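You operate a simulated robot arm through the tools that you are given. There is no shell and no other tool.

Carry out the task below with a simulated robot arm. There is one attempt and no reset: what you move stays moved.

JOB
Reel five turns of yarn off the orange bobbin onto the swift.
Fine: kate brake on low and swift lock off to reel; then lock the swift and stand the yarn peg on its ring mark. Set down upright: orange yarn peg. Where these are worked on the way, their far stop is far enough and under half their travel is too little: swift lock.

The check looks at the end state, three seconds after you hand in, the way a careful person would. Anything else that was tipped, shoved, dropped, spilled or broken makes it a failure.

ROBOT AND FRAMES
A 7-joint arm with a two-finger parallel gripper, fixed in place. Base frame: the origin is at the foot of the arm, x ahead of it, y to its left, z up. Units: m, degrees, N and s.
With the tool pointing down near the work surface it reaches from about 0.3 to 0.74 m from the base axis. Its first joint turns from -115.0 to 115.0 degrees. Payload 3.91 kg.
Tool frame: the origin (TCP) lies between the finger pads and is the grasp point; the fingertips stand 0.03 m ahead of it; z points along the fingers, y is the line along which they close. Largest opening 0.11 m; finger width 0.02, thickness 0.01; the body of the gripper, 0.048 by 0.112 m, starts 0.055 m behind the TCP.
Orientation is that of the tool frame in the base frame, as a unit quaternion [w, x, y, z]. With the fingers straight down and closing along the base's y, the tool's x points along the base's -x, its y along +y and its z along -z.

CONTROLS
- The arm moves only by the tool step_arm. Its argument "targets" is a list of rows, each a list of 7 numbers: the shift along the tool's x, y, z in cm, then the turn, a rotation vector about the tool's x, y, z in degrees, then the finger opening in cm, from 0 to 11. In form: [[x, y, z, wx, wy, wz, hand], ...]. A call has 1 to 20 rows; each row is the pose to reach, as a shift and turn from the pose commanded when the call began, along the tool's axes at that moment. Rows are played at 5 a second. More than 0.05 m and 8.6 degrees between two rows, or a gripper value outside its range, and nothing of the call is played. A pose out of reach is approached as far as the arm can. The call stops where the force on the tool passes 90 N (or 10 N more than at its start, if that is more) or the arm is blocked; 0.2 s more then pass. The fingers move at their own pace (about 0.108 m/s each) and stop on an object; they squeeze with about 23 N. The grip force told is the motor's: it shows also when the fingers shut on nothing. Time passes only in rows, and 0.2 s behind the last, so rows that repeat a pose let the fingers close. The reply holds the time, the measured pose of the TCP, the force on the tool along the base axes, the opening and the grip force, in the units named above and with some noise, with the torque about the TCP (base axes, N m) and any sound that the robot's microphone picked up, and new pictures: "views" is both (left out), scene, wrist or none.
- Cameras (640 x 400 px; columns grow to the right, rows downward): "scene" is fixed at [0.3868, 0.494, 1.4384]; the picture's right is [-1.00, 0.08, 0.00], its down [0.03, 0.38, -0.92] and it looks along [-0.07, -0.92, -0.38] (base axes); focal length 314 px, centre (320, 200). "wrist" rides on the gripper at [0.072, 0.017, -0.103] in the tool frame; the picture's right is [-0.23, 0.97, 0.00], its down [-0.76, -0.18, -0.62] and it looks along [-0.61, -0.14, 0.78] (tool axes); focal length 222 px, centre (320, 200).
- slide_trunk(by): slides the trunk up (or, below 0, down) by that many m; the arm rides with it, the base frame stays. It gives what a move gives, with no picture.
- point_at(camera, pixels): for up to 12 pixels [column, row] of the newest picture of that camera ("zoom" is the newest enlarged one), the place [x, y, z] in the base frame of the surface seen there, good to about 0.003 m, but the place of the scene camera against the robot may be out by one fixed shift of up to 0.018 m in any direction. No time passes.
- inspect(camera, box): a new picture of the part [left, top, right, bottom] of that camera's present view, enlarged. No time passes.
- close_job(): hands the job in; it is judged then, once.

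Open the gripper and draw the arm clear of the work before you hand the job in, unless the task says otherwise.

The tools are called after ">>>" by a JSON object that holds its "api" and its "payload". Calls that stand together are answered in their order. step_arm: Moves the arm, as the interface text tells. Its arguments: {"type":"object","properties":{"targets":{"type":"array"},"views":{"type":"string","enum":["both","scene","wrist","none"]}},"required":["targets"]} The other tools are called the same way: slide_trunk (by) slides the trunk up or down; point_at (camera, pixels) gives the place of the surface under pixels of a picture; inspect (camera, box) takes an enlarged picture of a part of a camera's view; close_job () hands the job in.

At the start:

```text
time_s: 0.0
tcp_pos: [0.1454, -0.356, 1.1765]
tool_rot: [0.0, 0.0, 1.0, 0.0]
wrist_force: [-0.5, 1.1, -0.1]
moment: [0.0, -0.04, 0.0]
gripper_width: 0.11
gripper_force: 0.1
trunk travel left (down, up): [-0.825, 0.165]
```

scene: 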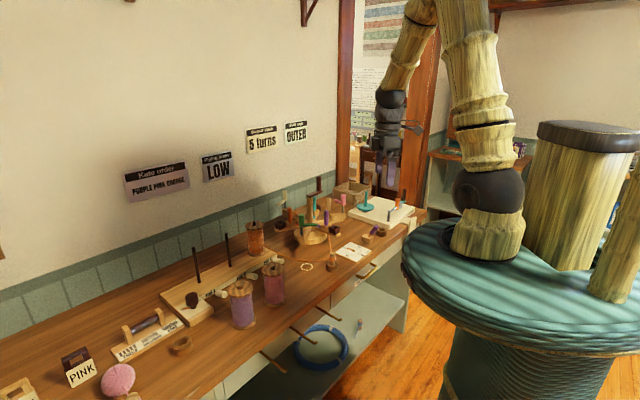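
wrist: 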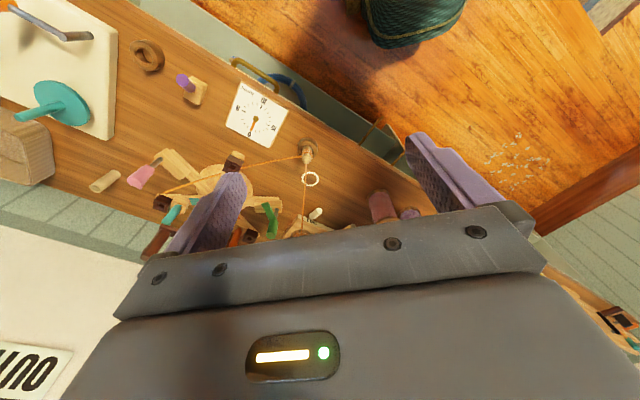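

The scene shows a bench with a lazy kate (bobbins near 170-290, 230-330), a swift near (315,235), and a dial card near (352,251). I'll enlarge parts of the view to read details.

>>> {"api": "inspect", "payload": {"camera": "scene", "box": [230, 170, 430, 295]}}

>>> {"api": "inspect", "payload": {"camera": "scene", "box": [100, 220, 300, 345]}}

>>> {"api": "inspect", "payload": {"camera": "wrist", "box": [80, 60, 400, 260]}}

>>> {"api": "inspect", "payload": {"camera": "scene", "box": [110, 110, 320, 210]}}

```text
3.20 times, centred on (330, 232) of scene
```

zoom: 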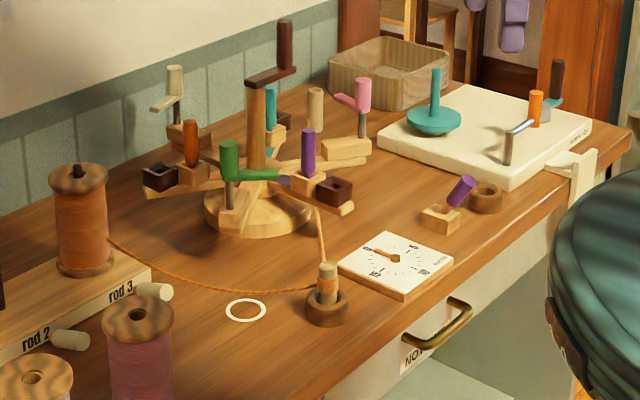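

```text
3.20 times, centred on (200, 282) of scene
```

zoom: 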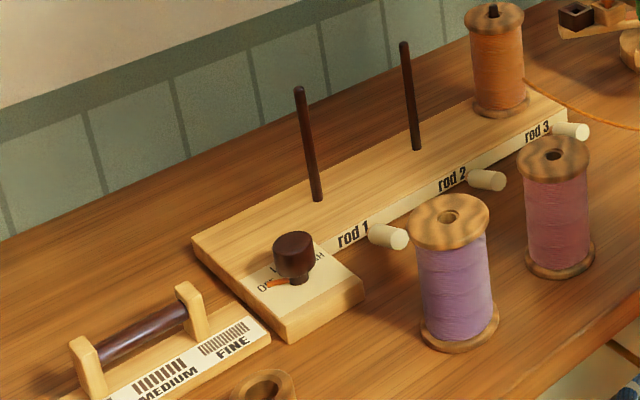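

```text
2.00 times, centred on (240, 160) of wrist
```

zoom: 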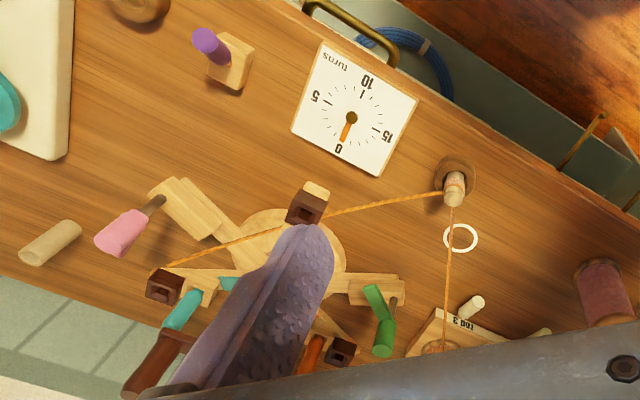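

```text
3.05 times, centred on (215, 160) of scene
```

zoom: 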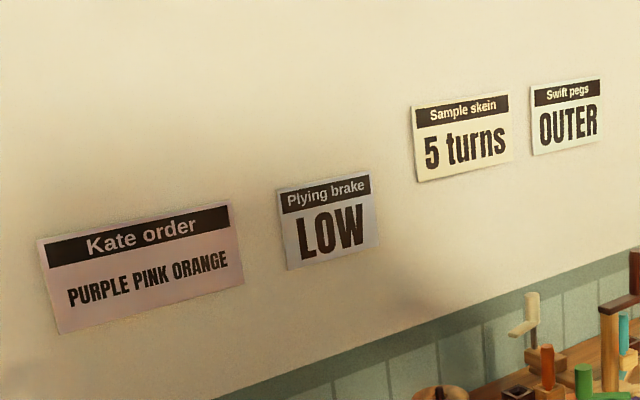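

The swift has several arms with pegs, a dark crank on top of its post, and a turns dial. I'll measure key places in the scene.

>>> {"api": "point_at", "payload": {"camera": "scene", "pixels": [[307, 267], [331, 267], [332, 255], [352, 252], [319, 180], [310, 195], [302, 222], [254, 225], [190, 299], [242, 285], [274, 270], [315, 240]]}}

>>> {"api": "inspect", "payload": {"camera": "scene", "box": [265, 170, 355, 250]}}

>>> {"api": "inspect", "payload": {"camera": "scene", "box": [340, 180, 430, 260]}}

>>> {"api": "inspect", "payload": {"camera": "scene", "box": [0, 280, 200, 400]}}

>>> {"api": "inspect", "payload": {"camera": "scene", "box": [155, 270, 225, 330]}}

```text
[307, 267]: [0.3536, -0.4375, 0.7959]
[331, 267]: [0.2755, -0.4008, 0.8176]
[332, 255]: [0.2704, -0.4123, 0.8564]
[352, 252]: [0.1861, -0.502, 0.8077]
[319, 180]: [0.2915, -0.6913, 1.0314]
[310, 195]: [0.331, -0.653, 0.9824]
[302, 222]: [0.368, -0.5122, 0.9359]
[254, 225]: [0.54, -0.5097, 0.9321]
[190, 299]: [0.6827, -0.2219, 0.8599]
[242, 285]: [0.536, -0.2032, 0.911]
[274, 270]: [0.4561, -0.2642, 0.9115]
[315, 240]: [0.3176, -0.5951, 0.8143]
```

```text
5.00 times, centred on (310, 210) of scene
```

zoom: 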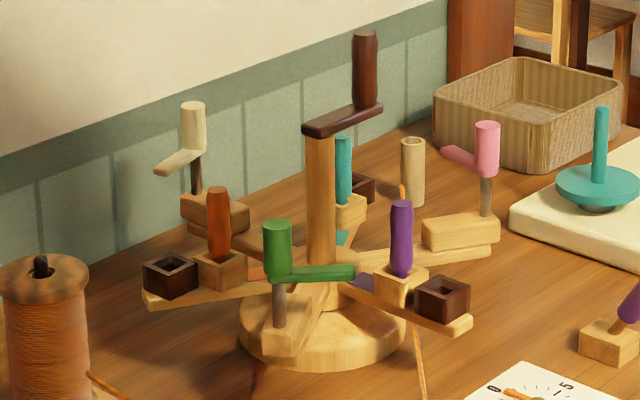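

```text
5.00 times, centred on (385, 220) of scene
```

zoom: 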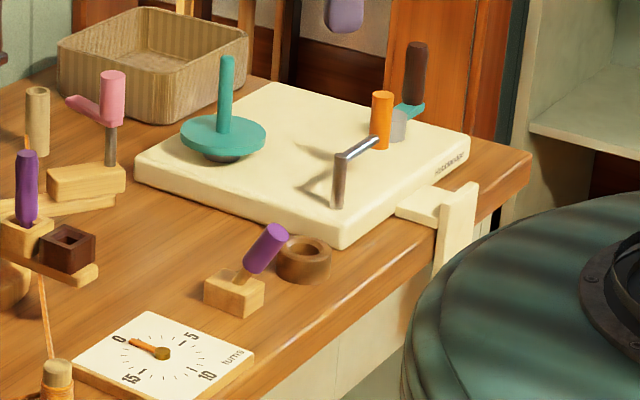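

```text
3.20 times, centred on (100, 340) of scene
```

zoom: 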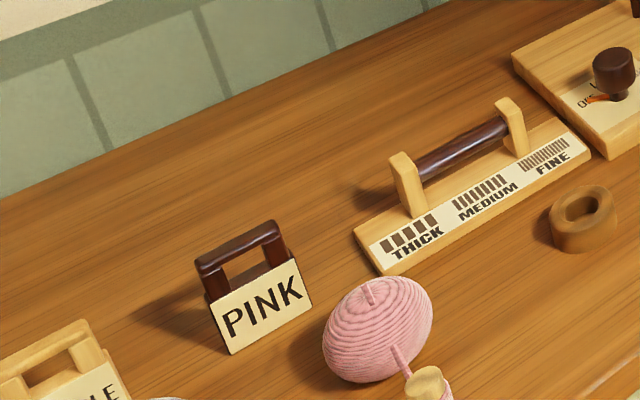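

```text
6.67 times, centred on (190, 300) of scene
```

zoom: 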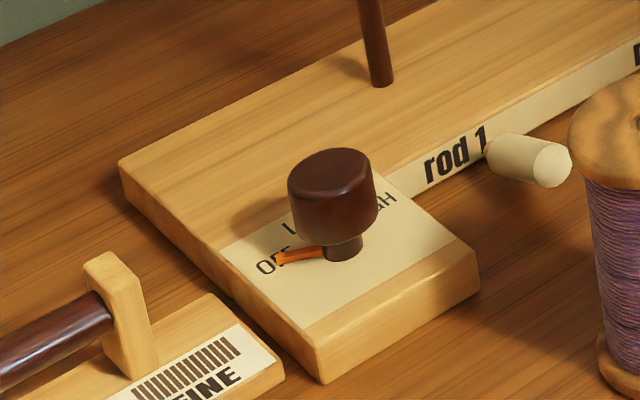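

The brake knob points at OFF and the dial reads 0. I still need to find the swift lock, so I'll move the wrist camera over toward the swift for a closer look (staying at z 1.18, above the crank at about 1.05).

>>> {"api": "step_arm", "payload": {"targets": [[2, -4, 0, 0, 0, 0, 11], [4, -8, 0, 0, 0, 0, 11], [6, -12, 0, 0, 0, 0, 11], [8, -16, 0, 0, 0, 0, 11], [8, -16, 0, 0, 0, 0, 11]], "views": "wrist"}}

```text
time_s: 1.2
tcp_pos: [0.0703, -0.5154, 1.1748]
tool_rot: [-0.001, 0.0, 1.0, 0.001]
wrist_force: [0.3, 0.0, -0.1]
moment: [0.01, 0.02, -0.01]
gripper_width: 0.11
gripper_force: 0.2
trunk travel left (down, up): [-0.825, 0.165]
```

wrist: 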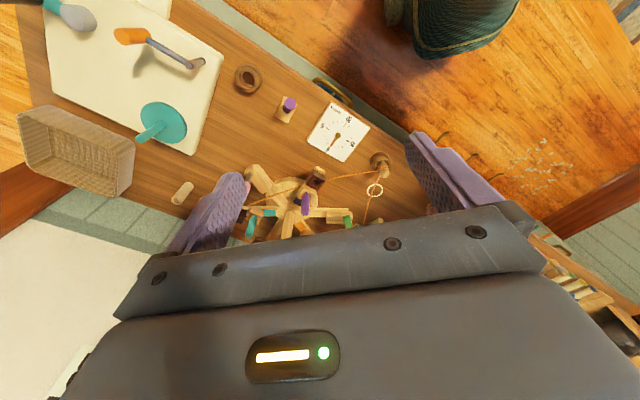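

The gripper body hides the lower half of the view, so I'll move forward (+x) so the swift sits in the upper half, raised slightly for clearance over the crank.

>>> {"api": "step_arm", "payload": {"targets": [[-4, 2, -2, 0, 0, 0, 11], [-8, 3, -4, 0, 0, 0, 11], [-12, 4, -5, 0, 0, 0, 11], [-15, 5, -5, 0, 0, 0, 11], [-15, 5, -5, 0, 0, 0, 11]], "views": "both"}}

```text
time_s: 2.4
tcp_pos: [0.2153, -0.466, 1.2267]
tool_rot: [-0.001, 0.0, 1.0, 0.0]
wrist_force: [0.3, -0.4, 0.9]
moment: [0.01, -0.01, 0.01]
gripper_width: 0.11
gripper_force: 0.1
trunk travel left (down, up): [-0.825, 0.165]
```

scene: 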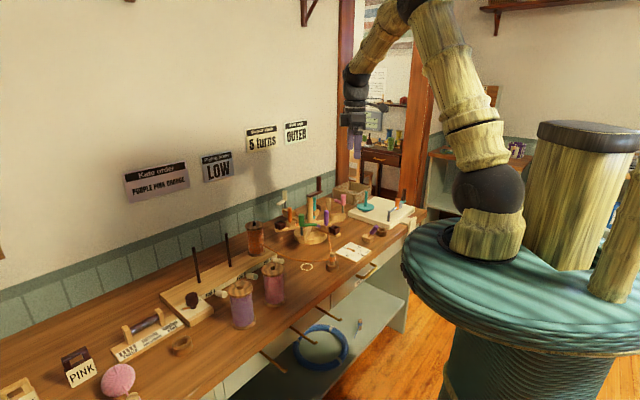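
wrist: 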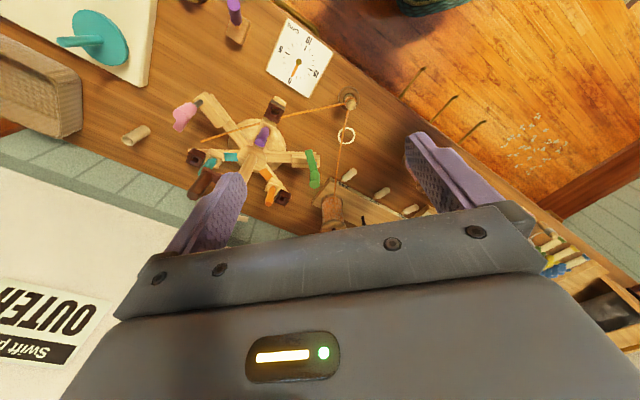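

>>> {"api": "inspect", "payload": {"camera": "wrist", "box": [160, 60, 380, 220]}}

>>> {"api": "point_at", "payload": {"camera": "wrist", "pixels": [[350, 98], [347, 135], [297, 62], [185, 115], [313, 168], [277, 108], [284, 199], [196, 157], [137, 135], [290, 130], [206, 183], [236, 28]]}}

```text
2.50 times, centred on (270, 140) of wrist
```

zoom: 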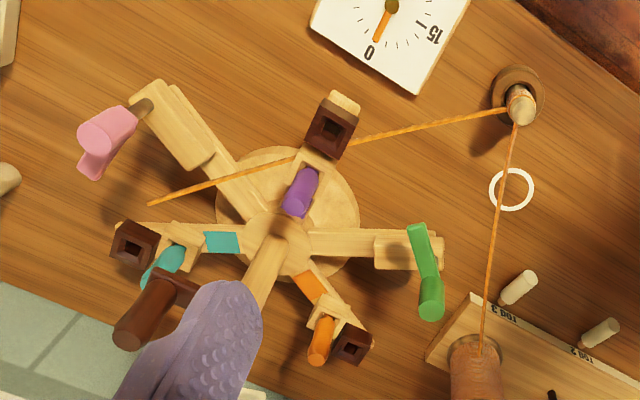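

```text
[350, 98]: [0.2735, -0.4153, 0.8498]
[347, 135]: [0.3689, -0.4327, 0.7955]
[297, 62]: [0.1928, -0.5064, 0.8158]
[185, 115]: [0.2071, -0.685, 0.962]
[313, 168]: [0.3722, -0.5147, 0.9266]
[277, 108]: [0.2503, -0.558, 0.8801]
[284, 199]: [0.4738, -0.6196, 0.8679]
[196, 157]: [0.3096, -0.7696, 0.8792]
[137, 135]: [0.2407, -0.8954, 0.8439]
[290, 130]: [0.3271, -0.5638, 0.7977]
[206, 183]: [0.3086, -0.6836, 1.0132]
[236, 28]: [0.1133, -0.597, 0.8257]
```

The swift has six arms (three with pegs/sockets, three with L-shaped handles). I want to see the freestanding purple lever block near wrist pixel (236,20) beside the dial and the white winder board, so I'll zoom there in both cameras.

>>> {"api": "inspect", "payload": {"camera": "wrist", "box": [200, 0, 340, 88]}}

>>> {"api": "inspect", "payload": {"camera": "scene", "box": [355, 215, 405, 250]}}

>>> {"api": "inspect", "payload": {"camera": "scene", "box": [380, 185, 430, 220]}}

>>> {"api": "inspect", "payload": {"camera": "scene", "box": [335, 255, 405, 300]}}

>>> {"api": "inspect", "payload": {"camera": "scene", "box": [280, 215, 340, 255]}}

```text
4.55 times, centred on (270, 44) of wrist
```

zoom: 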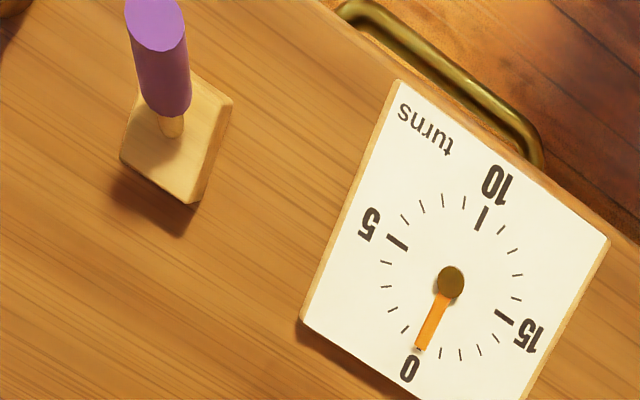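

```text
11.43 times, centred on (380, 232) of scene
```

zoom: 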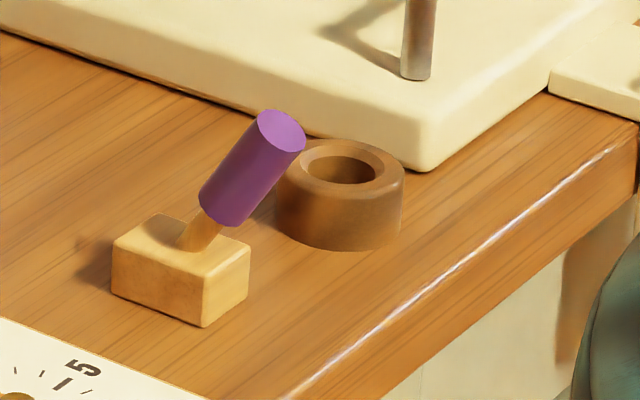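

```text
11.43 times, centred on (405, 202) of scene
```

zoom: 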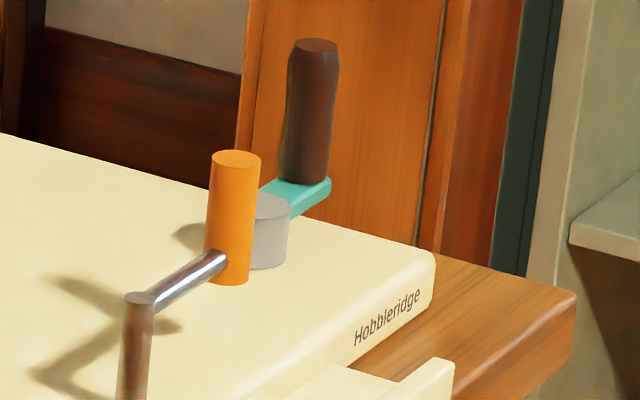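

```text
8.89 times, centred on (370, 278) of scene
```

zoom: 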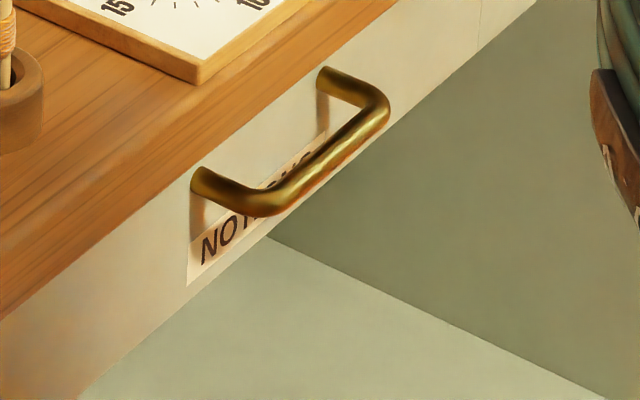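

```text
10.00 times, centred on (310, 235) of scene
```

zoom: 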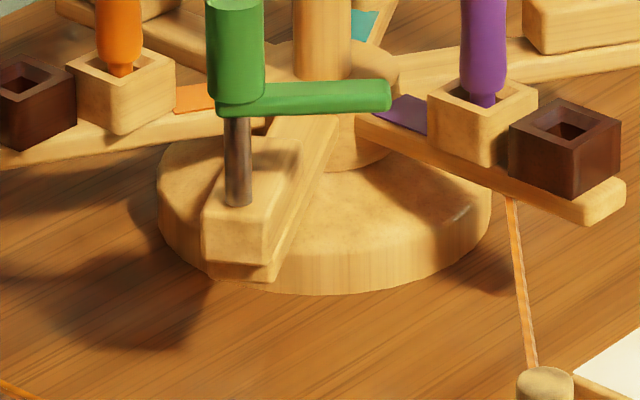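

The purple tilted lever on its own block by the dial is the likely swift lock. I'll zoom in on the yarn peg and ring mark and the crank, and locate the arm's shoulder height for planning reach.

>>> {"api": "inspect", "payload": {"camera": "scene", "box": [295, 245, 345, 280]}}

>>> {"api": "inspect", "payload": {"camera": "wrist", "box": [320, 75, 400, 125]}}

>>> {"api": "inspect", "payload": {"camera": "scene", "box": [295, 168, 345, 203]}}

>>> {"api": "point_at", "payload": {"camera": "scene", "pixels": [[488, 190], [480, 130], [310, 197], [311, 220], [319, 178], [319, 190], [380, 229], [376, 238], [371, 243], [366, 240], [250, 197], [222, 170]]}}

```text
11.43 times, centred on (320, 262) of scene
```

zoom: 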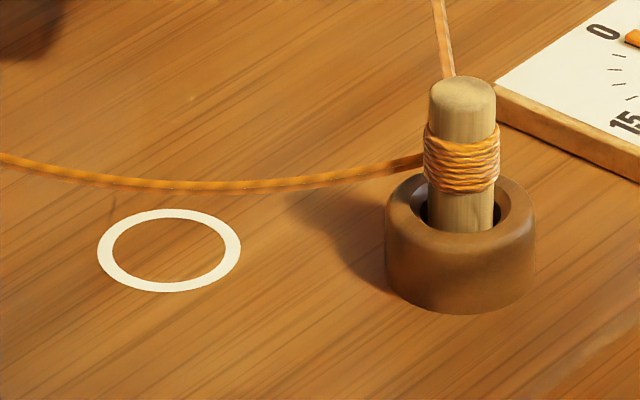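

```text
8.00 times, centred on (360, 100) of wrist
```

zoom: 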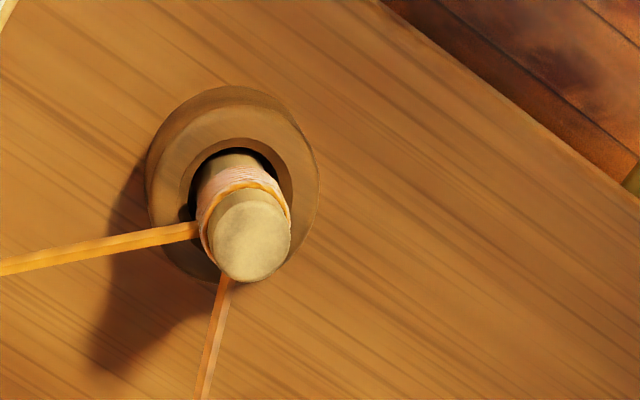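

```text
11.43 times, centred on (320, 186) of scene
```

zoom: 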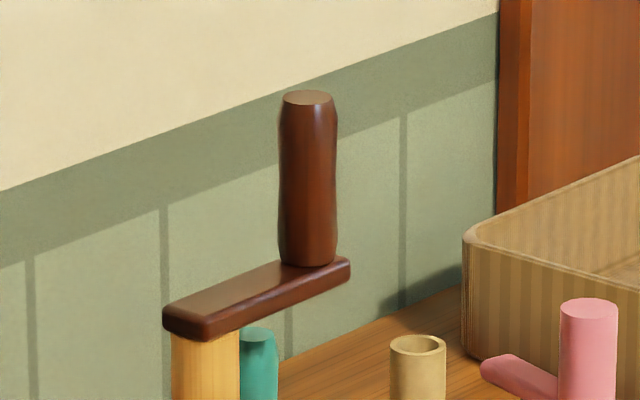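

```text
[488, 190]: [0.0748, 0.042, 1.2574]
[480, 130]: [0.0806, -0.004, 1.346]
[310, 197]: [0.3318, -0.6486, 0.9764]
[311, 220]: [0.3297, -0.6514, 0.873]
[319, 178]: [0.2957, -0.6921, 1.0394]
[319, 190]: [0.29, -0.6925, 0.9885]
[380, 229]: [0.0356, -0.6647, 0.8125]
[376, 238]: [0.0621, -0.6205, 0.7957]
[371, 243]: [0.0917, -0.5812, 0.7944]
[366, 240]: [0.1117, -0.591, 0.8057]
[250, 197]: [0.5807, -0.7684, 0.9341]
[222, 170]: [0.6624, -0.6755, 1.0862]
```

The dowel peg stands loose in a brown cup; the white ring next to it is its mark. First the kate brake: I'll carry the wrist camera high toward the brake knob near (0.69,-0.22) to see its dial.

>>> {"api": "step_arm", "payload": {"targets": [[-3.5, 2.7, 0, 0, 0, 0, 11], [-7, 5.4, 0, 0, 0, 0, 11], [-10.5, 8.1, 0, 0, 0, 0, 11], [-14, 10.8, 0, 0, 0, 0, 11], [-17.5, 13.5, 0, 0, 0, 0, 11], [-21, 16.2, 0, 0, 0, 0, 11], [-24.5, 19, 0, 0, 0, 0, 11], [-28, 22, 0, 0, 0, 0, 11], [-31, 25, 2, 0, 0, 0, 11], [-31, 25, 4, 0, 0, 0, 11], [-31, 25, 4, 0, 0, 0, 11]], "views": "both"}}

```text
time_s: 4.8
tcp_pos: [0.5272, -0.2149, 1.1858]
tool_rot: [-0.001, -0.001, 1.0, 0.0]
wrist_force: [-0.4, 0.4, 0.4]
moment: [0.01, 0.02, 0.03]
gripper_width: 0.11
gripper_force: 0.1
trunk travel left (down, up): [-0.825, 0.165]
```

scene: 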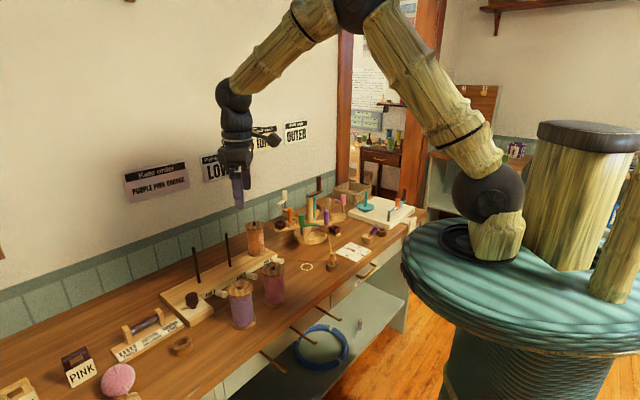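
wrist: 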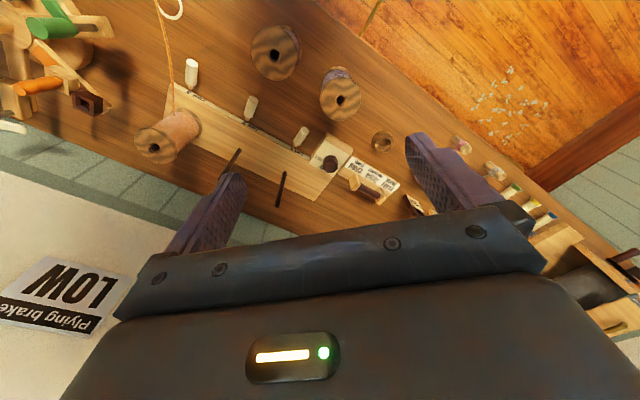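

The brake knob appears at wrist (330,163). I'll measure it and zoom in on its label.

>>> {"api": "inspect", "payload": {"camera": "wrist", "box": [290, 120, 400, 189]}}

>>> {"api": "point_at", "payload": {"camera": "wrist", "pixels": [[330, 163], [318, 150], [330, 178], [345, 150], [280, 175], [237, 148], [345, 98], [272, 52], [157, 147], [300, 136], [382, 141], [370, 180]]}}

```text
5.80 times, centred on (345, 154) of wrist
```

zoom: 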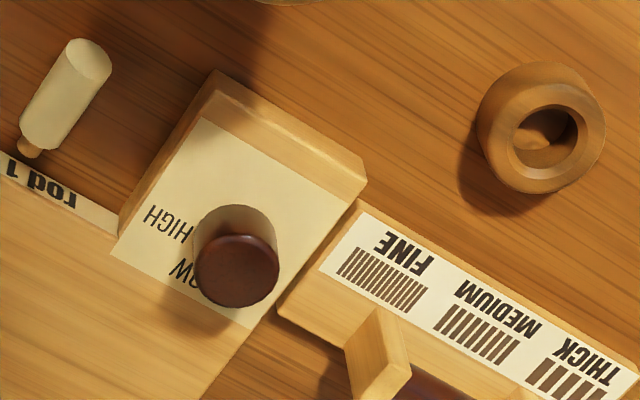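

```text
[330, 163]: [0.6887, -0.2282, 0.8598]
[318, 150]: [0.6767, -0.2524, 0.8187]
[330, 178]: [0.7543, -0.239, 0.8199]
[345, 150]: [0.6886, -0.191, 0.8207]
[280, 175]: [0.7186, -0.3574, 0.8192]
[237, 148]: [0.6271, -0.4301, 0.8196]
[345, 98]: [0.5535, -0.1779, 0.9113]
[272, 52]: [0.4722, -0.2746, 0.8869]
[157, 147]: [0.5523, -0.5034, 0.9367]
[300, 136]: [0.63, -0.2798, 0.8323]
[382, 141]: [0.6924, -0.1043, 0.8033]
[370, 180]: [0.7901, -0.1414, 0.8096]
```

The knob labels read HIGH (zoom 167,222) and LOW (zoom ~195,278), with OFF hidden. I'll locate the labels, shaft and pointer to compute the turn angle.

>>> {"api": "point_at", "payload": {"camera": "wrist", "pixels": [[318.6, 157.8], [322, 166.5], [324, 168.5], [330, 156], [330, 166]]}}

>>> {"api": "point_at", "payload": {"camera": "scene", "pixels": [[182.8, 309.3], [193.3, 308.3], [184.3, 308.9], [187.5, 308], [185.6, 303.7], [200.5, 300], [190.5, 295], [189, 294]]}}

>>> {"api": "inspect", "payload": {"camera": "scene", "box": [174, 288, 206, 308]}}

```text
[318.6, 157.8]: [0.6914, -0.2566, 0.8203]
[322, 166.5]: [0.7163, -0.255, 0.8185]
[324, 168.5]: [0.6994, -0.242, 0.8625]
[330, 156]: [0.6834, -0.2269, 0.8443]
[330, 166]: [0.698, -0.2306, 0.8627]
```

```text
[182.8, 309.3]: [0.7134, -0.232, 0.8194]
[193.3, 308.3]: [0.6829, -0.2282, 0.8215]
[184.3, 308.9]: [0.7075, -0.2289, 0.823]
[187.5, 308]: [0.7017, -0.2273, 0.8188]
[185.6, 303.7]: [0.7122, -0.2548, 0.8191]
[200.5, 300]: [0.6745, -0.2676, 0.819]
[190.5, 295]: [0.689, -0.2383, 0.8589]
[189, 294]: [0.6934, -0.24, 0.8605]
```

```text
16.00 times, centred on (190, 298) of scene
```

zoom: 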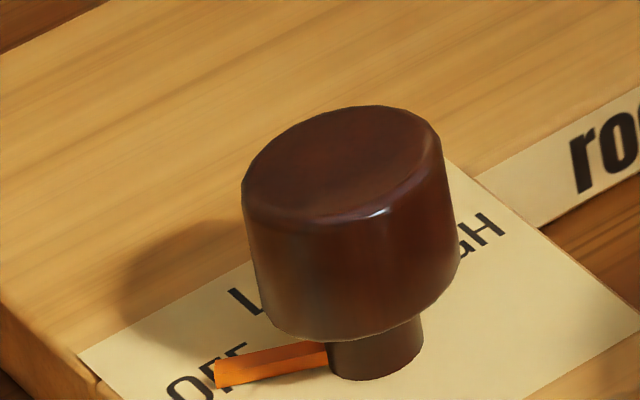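

OFF→LOW is about 50° clockwise from above. The knob's top centre is about (0.697,-0.231,0.862), so I'll hover above it at z≈0.94 with the hand partly open and re-check.

>>> {"api": "step_arm", "payload": {"targets": [[-4, -0.4, 2, 0, 0, 0, 9], [-8, -0.8, 5, 0, 0, 0, 8], [-12, -1.2, 9, 0, 0, 0, 7], [-15, -1.5, 13, 0, 0, 0, 7], [-17, -1.6, 17, 0, 0, 0, 7], [-17, -1.6, 21, 0, 0, 0, 7], [-17, -1.6, 24, 0, 0, 0, 7], [-17, -1.6, 24, 0, 0, 0, 7]], "views": "both"}}

```text
refused: row 2 steps farther than a row can; nothing moved
```

A row exceeded 5 cm; I'll use smaller steps for the same hover move.

>>> {"api": "step_arm", "payload": {"targets": [[-3.5, -0.4, 2, 0, 0, 0, 9], [-7, -0.8, 4.5, 0, 0, 0, 8], [-10.5, -1.2, 7.5, 0, 0, 0, 7], [-14, -1.5, 10.5, 0, 0, 0, 7], [-17, -1.6, 13.5, 0, 0, 0, 7], [-17, -1.6, 17.5, 0, 0, 0, 7], [-17, -1.6, 21, 0, 0, 0, 7], [-17, -1.6, 24, 0, 0, 0, 7], [-17, -1.6, 24, 0, 0, 0, 7]], "views": "both"}}

```text
time_s: 6.8
tcp_pos: [0.693, -0.2316, 0.9451]
tool_rot: [0.001, 0.0, 1.0, 0.0]
wrist_force: [0.0, -0.1, 0.3]
moment: [0.02, -0.02, 0.0]
gripper_width: 0.0701
gripper_force: 0.1
trunk travel left (down, up): [-0.825, 0.165]
```

scene: 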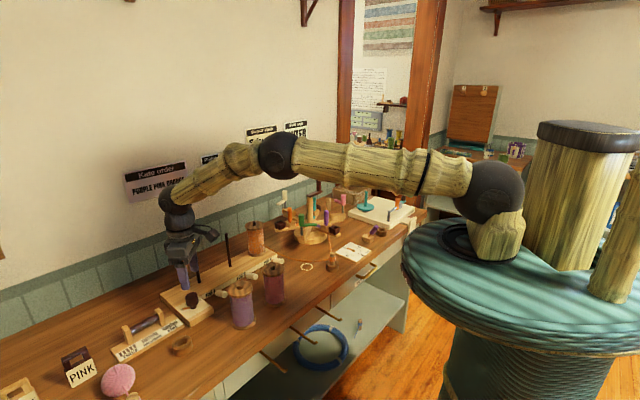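
wrist: 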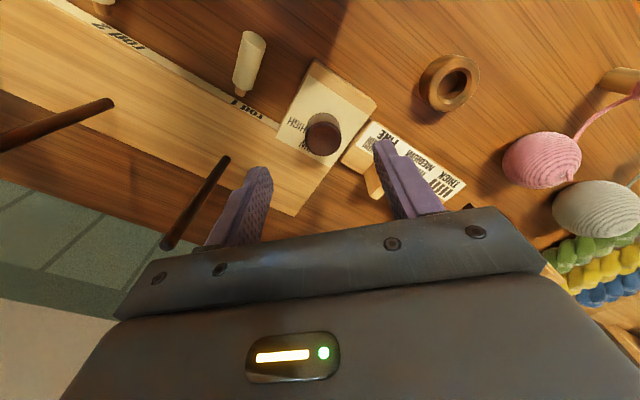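

The knob is visible at wrist (322,137) between the fingers. I'll measure its top centre precisely from this close view.

>>> {"api": "point_at", "payload": {"camera": "wrist", "pixels": [[323, 138], [308, 138], [339, 140], [323, 125], [323, 152], [302, 125], [301, 144], [224, 160]]}}

>>> {"api": "inspect", "payload": {"camera": "wrist", "box": [270, 100, 366, 160]}}

```text
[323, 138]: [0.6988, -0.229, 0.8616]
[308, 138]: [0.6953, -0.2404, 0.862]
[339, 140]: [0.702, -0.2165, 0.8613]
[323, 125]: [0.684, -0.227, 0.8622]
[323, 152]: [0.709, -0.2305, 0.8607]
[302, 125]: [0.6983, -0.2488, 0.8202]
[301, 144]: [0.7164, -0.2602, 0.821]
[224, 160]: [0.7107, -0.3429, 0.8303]
```

```text
6.67 times, centred on (318, 130) of wrist
```

zoom: 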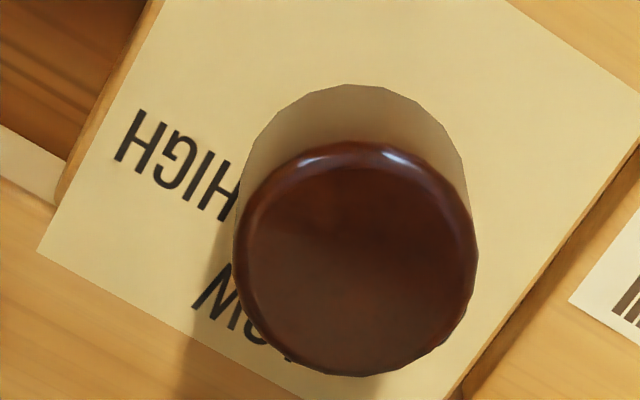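

Knob centre is about (0.698,-0.229). I'll shift by 5 mm, descend to z≈0.857 and close on the knob.

>>> {"api": "step_arm", "payload": {"targets": [[-0.5, 0.25, 0, 0, 0, 0, 7], [-0.5, 0.25, 3, 0, 0, 0, 7], [-0.5, 0.25, 6, 0, 0, 0, 7], [-0.5, 0.25, 8.7, 0, 0, 0, 7], [-0.5, 0.25, 8.7, 0, 0, 0, 7]], "views": "both"}}

```text
time_s: 8.0
tcp_pos: [0.6992, -0.2304, 0.859]
tool_rot: [0.0, 0.0, 1.0, 0.0]
wrist_force: [-0.8, -1.7, -0.6]
moment: [0.03, 0.01, 0.01]
gripper_width: 0.07
gripper_force: 0.1
trunk travel left (down, up): [-0.825, 0.165]
```

scene: 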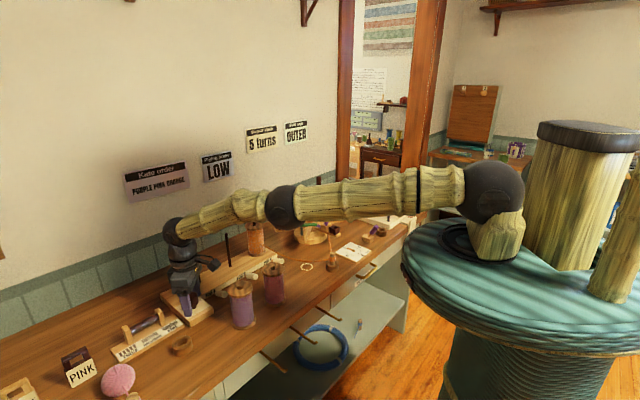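
wrist: 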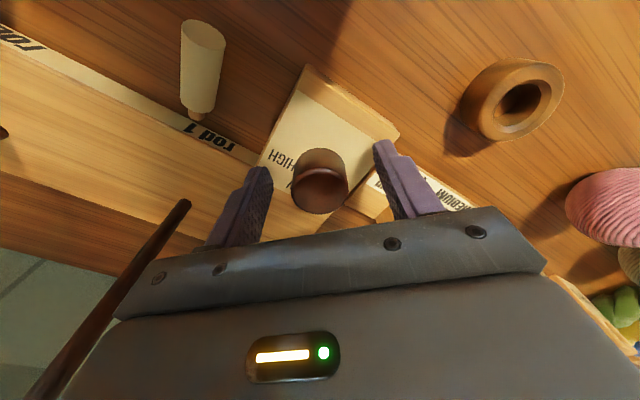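

The knob is centred between the pads (320,182). I'll close on it.

>>> {"api": "step_arm", "payload": {"targets": [[0, 0, 0, 0, 0, 0, 4.5], [0, 0, 0, 0, 0, 0, 2.5], [0, 0, 0, 0, 0, 0, 2.5], [0, 0, 0, 0, 0, 0, 2.5]], "views": "wrist"}}

```text
time_s: 9.0
tcp_pos: [0.6991, -0.2311, 0.8577]
tool_rot: [0.0, 0.0, 1.0, -0.001]
wrist_force: [0.0, -0.4, -0.9]
moment: [-0.08, -0.37, 0.01]
gripper_width: 0.0322
gripper_force: 45.8
trunk travel left (down, up): [-0.825, 0.165]
```

wrist: 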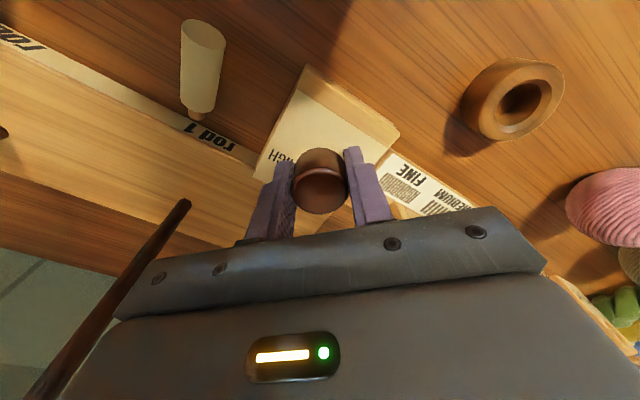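

Firm grip at 32 mm. I'll turn the knob clockwise (seen from above) by about 45° in small steps.

>>> {"api": "step_arm", "payload": {"targets": [[0, 0, 0, 0, 0, 7.5, 2.5], [0, 0, 0, 0, 0, 15, 2.5], [0, 0, 0, 0, 0, 22.5, 2.5], [0, 0, 0, 0, 0, 30, 2.5], [0, 0, 0, 0, 0, 37.5, 2.5], [0, 0, 0, 0, 0, 45, 2.5], [0, 0, 0, 0, 0, 45, 2.5]], "views": "both"}}

>>> {"api": "inspect", "payload": {"camera": "scene", "box": [166, 280, 214, 310]}}

```text
time_s: 10.6
tcp_pos: [0.6986, -0.2313, 0.8585]
tool_rot: [-0.002, 0.384, 0.923, -0.001]
wrist_force: [1.4, -6.5, -8.4]
moment: [-0.92, -0.67, 0.01]
gripper_width: 0.0324
gripper_force: 44.8
trunk travel left (down, up): [-0.825, 0.165]
```

scene: 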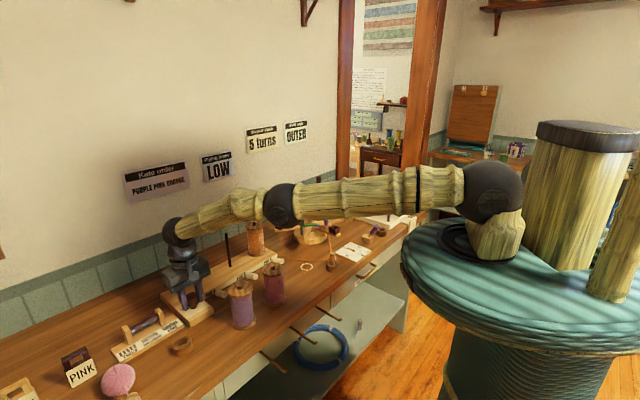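
wrist: 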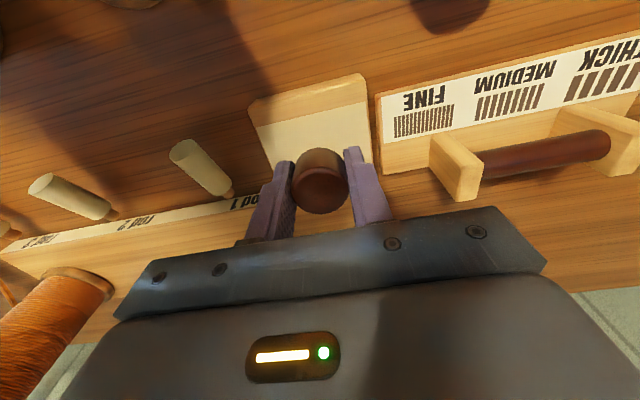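

```text
13.33 times, centred on (190, 295) of scene
```

zoom: 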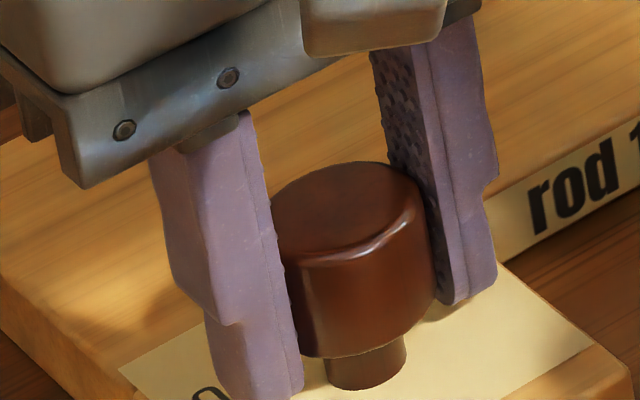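

The knob turned with the hand (45°) and the pointer has left OFF. I'll release and rise to check where it points.

>>> {"api": "step_arm", "payload": {"targets": [[0, 0, 0, 0, 0, 0, 4.5], [0, 0, 0, 0, 0, 0, 6.5], [0, 0, 0, 0, 0, 0, 6.5], [0, 0, -3, 0, 0, 0, 6.5], [0, 0, -7, 0, 0, 0, 6.5], [0, 0, -11, 0, 0, 0, 6.5], [0, 0, -15, 0, 0, 0, 6.5], [0, 0, -15, 0, 0, 0, 6.5]], "views": "both"}}

>>> {"api": "inspect", "payload": {"camera": "scene", "box": [166, 280, 214, 310]}}

>>> {"api": "inspect", "payload": {"camera": "wrist", "box": [270, 70, 366, 130]}}

```text
time_s: 12.4
tcp_pos: [0.7, -0.2271, 1.0097]
tool_rot: [0.0, 0.382, 0.924, 0.0]
wrist_force: [-0.2, -0.2, -0.9]
moment: [0.01, 0.0, 0.01]
gripper_width: 0.065
gripper_force: 0.0
trunk travel left (down, up): [-0.825, 0.165]
```

scene: 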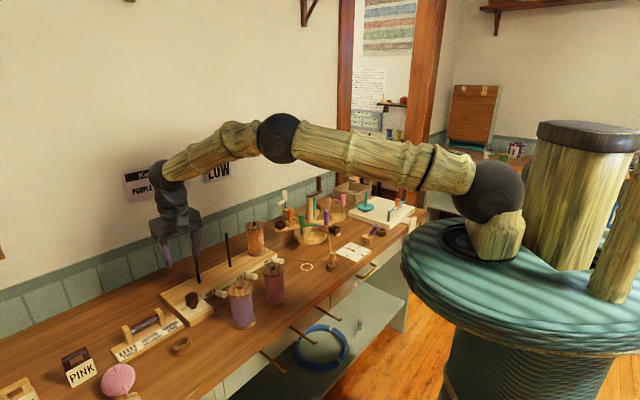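
wrist: 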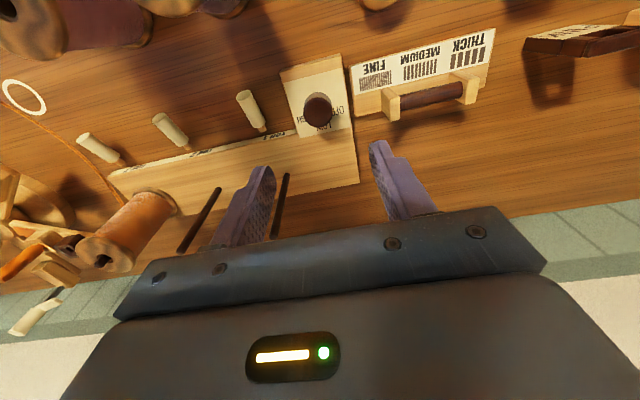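

```text
13.33 times, centred on (190, 295) of scene
```

zoom: 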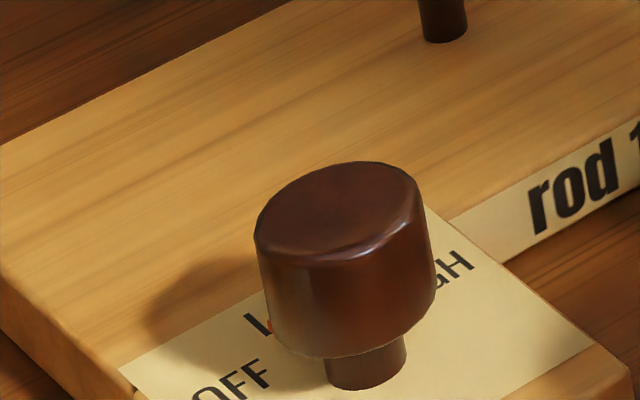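

```text
6.67 times, centred on (318, 100) of wrist
```

zoom: 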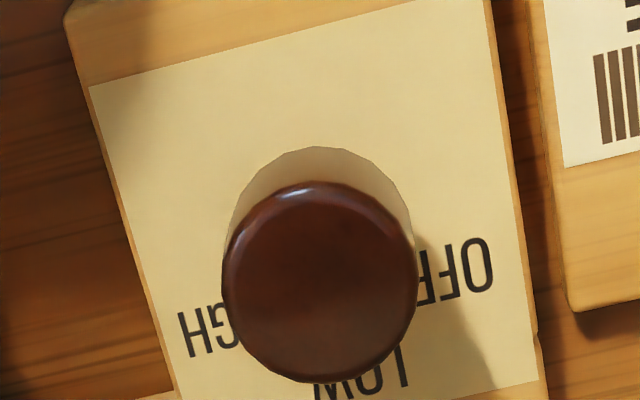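

The pointer tip shows just beside the "L" of LOW (scene zoom 270,325). I want an unobstructed view to confirm the angle, so first I check the rod-tip heights before swinging the camera to the wall side.

>>> {"api": "point_at", "payload": {"camera": "scene", "pixels": [[194, 249], [195, 255], [227, 235], [228, 240], [254, 223]]}}

>>> {"api": "inspect", "payload": {"camera": "scene", "box": [174, 290, 206, 310]}}

```text
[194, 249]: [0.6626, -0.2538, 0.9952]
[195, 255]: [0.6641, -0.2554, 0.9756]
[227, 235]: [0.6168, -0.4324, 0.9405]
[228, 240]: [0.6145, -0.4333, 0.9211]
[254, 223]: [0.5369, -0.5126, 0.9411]
```

```text
16.00 times, centred on (190, 300) of scene
```

zoom: 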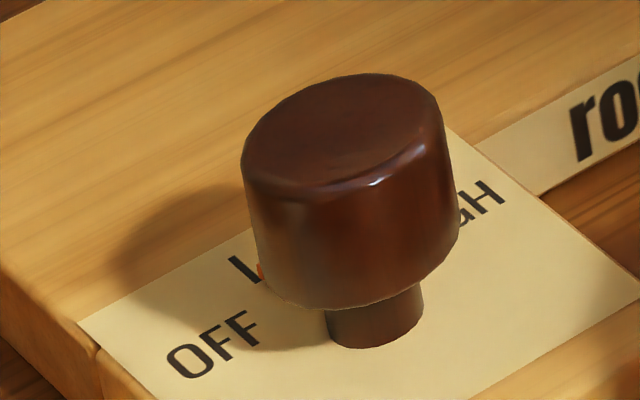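

Rod tips are at about z 0.945, so I keep fingertips above 1.0. I'll yaw the tool back by 135° while moving over so the camera looks at the knob from the wall side.

>>> {"api": "step_arm", "payload": {"targets": [[0, 0, -2, 0, 0, -8, 6.5], [-0.3, -0.6, -4, 0, 0, -16, 6.5], [-0.6, -1.2, -4, 0, 0, -24, 6.5], [-0.9, -1.8, -4, 0, 0, -32, 6.5], [-1.2, -2.4, -4, 0, 0, -40, 6.5], [-1.5, -3, -4, 0, 0, -48, 6.5], [-1.8, -3.8, -4, 0, 0, -56, 6.5], [-2.1, -4.6, -4, 0, 0, -64, 6.5], [-2.4, -5.4, -4, 0, 0, -72, 6.5], [-2.7, -6.2, -4, 0, 0, -80, 6.5], [-3, -7, -4, 0, 0, -88, 6.5], [-3.3, -7.8, -4, 0, 0, -96, 6.5], [-3.6, -8.5, -4, 0, 0, -104, 6.5], [-3.9, -9.2, -4, 0, 0, -112, 6.5], [-4.2, -9.9, -4, 0, 0, -120, 6.5], [-4.2, -9.9, -4, 0, 0, -128, 6.5], [-4.2, -9.9, -4, 0, 0, -135, 6.5], [-4.2, -9.9, -4, 0, 0, -135, 6.5]], "views": "both"}}

```text
time_s: 16.2
tcp_pos: [0.6583, -0.3302, 1.0468]
tool_rot: [-0.001, 0.708, -0.706, -0.001]
wrist_force: [0.0, -0.1, -0.4]
moment: [0.01, 0.03, -0.03]
gripper_width: 0.065
gripper_force: 0.1
trunk travel left (down, up): [-0.825, 0.165]
```

scene: 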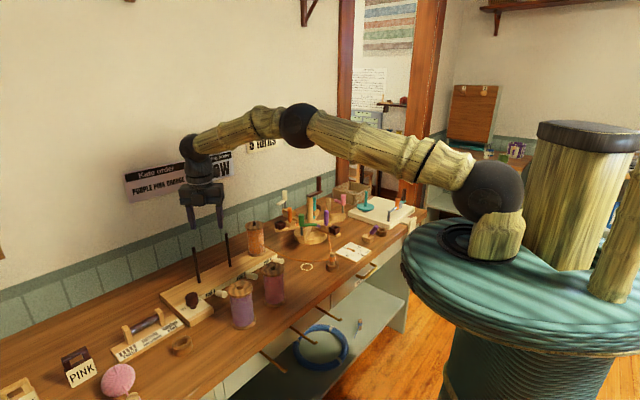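
wrist: 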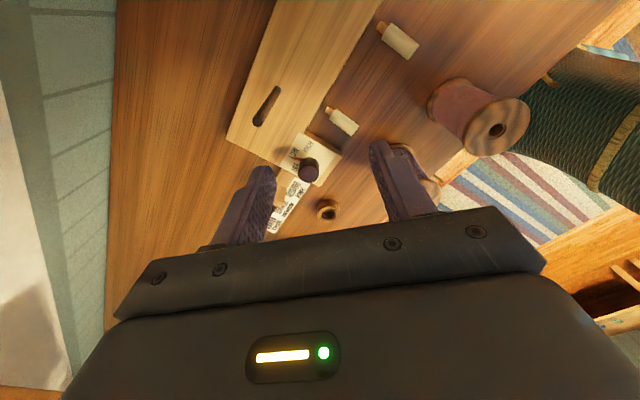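

>>> {"api": "inspect", "payload": {"camera": "wrist", "box": [272, 130, 352, 180]}}

```text
8.00 times, centred on (312, 155) of wrist
```

zoom: 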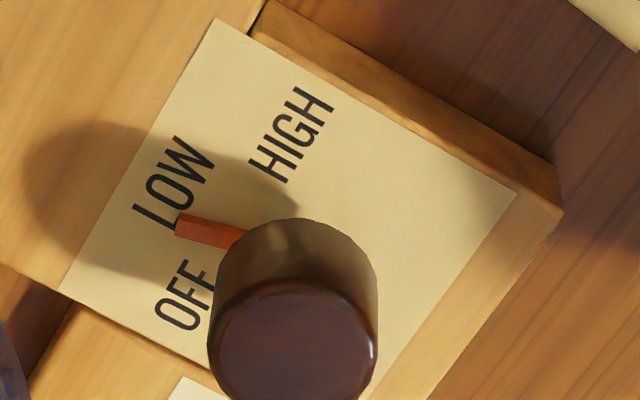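

From here the pointer (zoom 178,225) sits short of LOW's centre (zoom 172,187), toward OFF. I'll measure positions to compute the remaining turn.

>>> {"api": "point_at", "payload": {"camera": "wrist", "pixels": [[294.5, 158.1], [298.5, 159], [301.5, 159.6], [293.5, 153.4], [290.5, 156.5], [297, 149], [295.75, 167.1], [308.5, 147.5], [308.5, 173]]}}

```text
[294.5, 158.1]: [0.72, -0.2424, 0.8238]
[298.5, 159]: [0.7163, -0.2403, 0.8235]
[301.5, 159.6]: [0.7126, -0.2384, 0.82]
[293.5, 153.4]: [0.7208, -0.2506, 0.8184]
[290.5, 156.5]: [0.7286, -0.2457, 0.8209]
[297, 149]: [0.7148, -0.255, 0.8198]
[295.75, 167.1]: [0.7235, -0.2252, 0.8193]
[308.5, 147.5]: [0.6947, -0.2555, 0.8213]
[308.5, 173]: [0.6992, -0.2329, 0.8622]
```

The pointer is at about −31° versus −44° for LOW, so about 13° remains. I'll go back over the knob with this yaw (camera on the wall side so I can watch the pointer), descend and grip.

>>> {"api": "step_arm", "payload": {"targets": [[-3.4, -1.4, 0, 0, 0, 0, 6.5], [-6.8, -2.8, 0, 0, 0, 0, 6.5], [-10.1, -4.0, 0, 0, 0, 0, 6.5], [-10.1, -4.0, 4, 0, 0, 0, 6.5], [-10.1, -4.0, 8, 0, 0, 0, 6.5], [-10.1, -4.0, 12, 0, 0, 0, 6.5], [-10.1, -4.0, 15, 0, 0, 0, 6.5], [-10.1, -4.0, 18, 0, 0, 0, 6.5], [-10.1, -4.0, 18.9, 0, 0, 0, 6.5], [-10.1, -4.0, 18.9, 0, 0, 0, 6.5]], "views": "both"}}

```text
time_s: 18.4
tcp_pos: [0.6977, -0.2267, 0.861]
tool_rot: [0.0, -0.707, 0.707, -0.001]
wrist_force: [0.7, 0.0, 0.6]
moment: [0.0, -0.01, 0.0]
gripper_width: 0.0648
gripper_force: 0.1
trunk travel left (down, up): [-0.825, 0.165]
```

scene: 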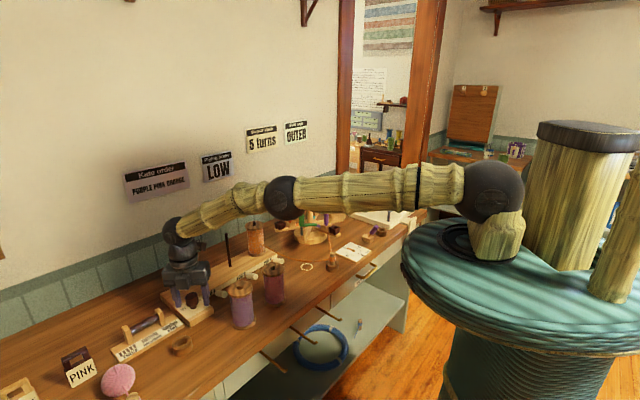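
wrist: 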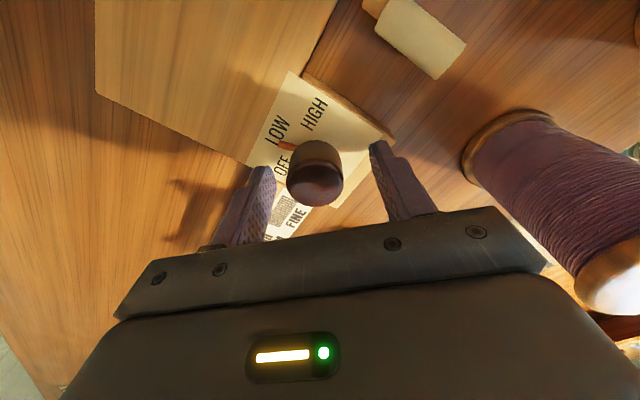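

The pointer is in view, so I'll close on the knob, turn 14° clockwise, and look.

>>> {"api": "step_arm", "payload": {"targets": [[0, 0, 0, 0, 0, 0, 4.5], [0, 0, 0, 0, 0, 0, 2.5], [0, 0, 0, 0, 0, 0, 2.5], [0, 0, 0, 0, 0, 5, 2.5], [0, 0, 0, 0, 0, 10, 2.5], [0, 0, 0, 0, 0, 14, 2.5], [0, 0, 0, 0, 0, 14, 2.5]], "views": "wrist"}}

>>> {"api": "inspect", "payload": {"camera": "wrist", "box": [250, 70, 410, 170]}}

```text
time_s: 20.0
tcp_pos: [0.7009, -0.2264, 0.8622]
tool_rot: [0.001, -0.614, 0.789, -0.001]
wrist_force: [20.6, 3.6, 13.5]
moment: [0.15, -0.41, 0.08]
gripper_width: 0.0324
gripper_force: 44.4
trunk travel left (down, up): [-0.825, 0.165]
```

wrist: 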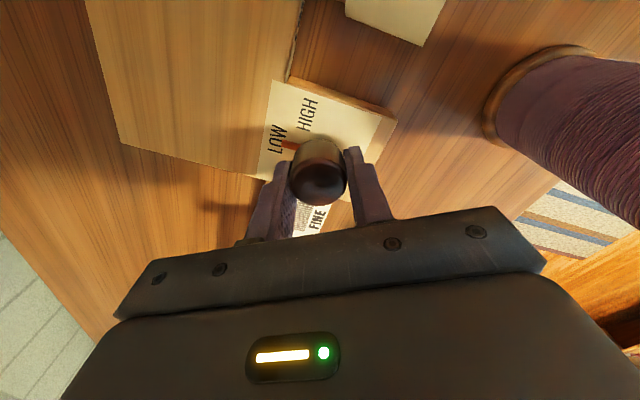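

```text
4.00 times, centred on (330, 120) of wrist
```

zoom: 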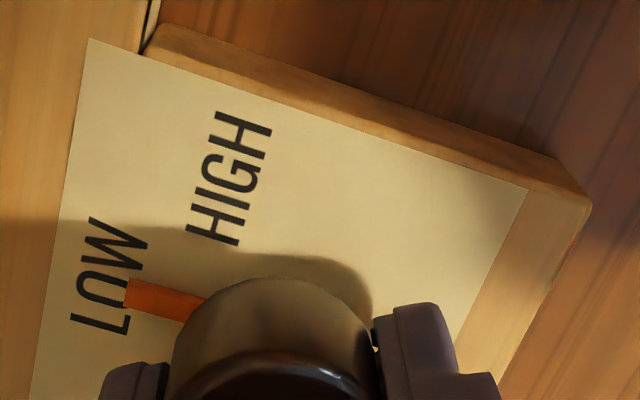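

The pointer now aims at the "O" of LOW. I'll release, rise and verify it stays there.

>>> {"api": "step_arm", "payload": {"targets": [[0, 0, 0, 0, 0, 0, 4.5], [0, 0, 0, 0, 0, 0, 6.5], [0, 0, 0, 0, 0, 0, 6.5], [0, 0, -3, 0, 0, 0, 6.5], [0, 0, -7, 0, 0, 0, 6.5], [0, 0, -11, 0, 0, 0, 6.5], [0, 0, -14, 0, 0, 0, 6.5], [0, 0, -14, 0, 0, 0, 6.5]], "views": "wrist"}}

>>> {"api": "inspect", "payload": {"camera": "wrist", "box": [250, 70, 410, 170]}}

```text
time_s: 21.8
tcp_pos: [0.698, -0.2279, 0.9973]
tool_rot: [-0.001, -0.615, 0.788, 0.001]
wrist_force: [-0.6, -0.4, 0.6]
moment: [-0.01, 0.04, -0.02]
gripper_width: 0.0649
gripper_force: 0.0
trunk travel left (down, up): [-0.825, 0.165]
```

wrist: 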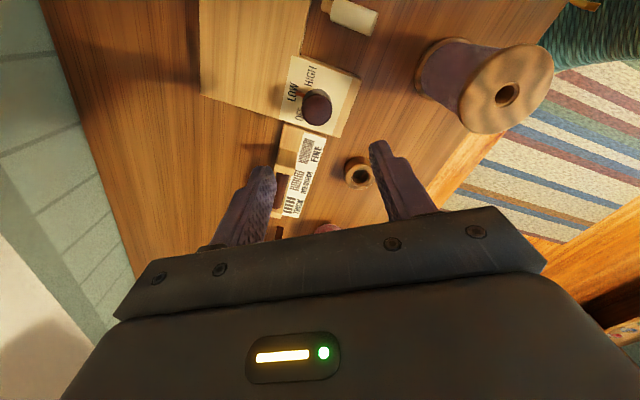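

```text
4.00 times, centred on (330, 120) of wrist
```

zoom: 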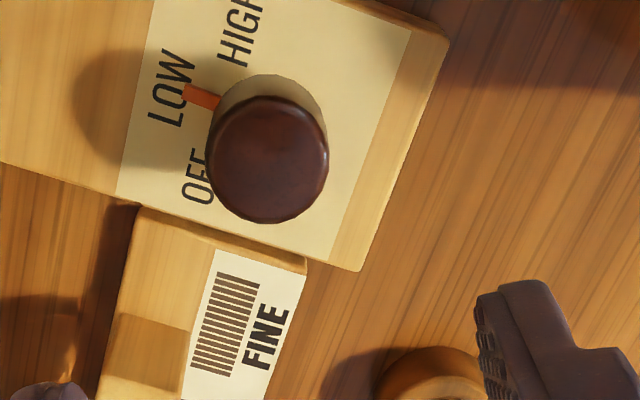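

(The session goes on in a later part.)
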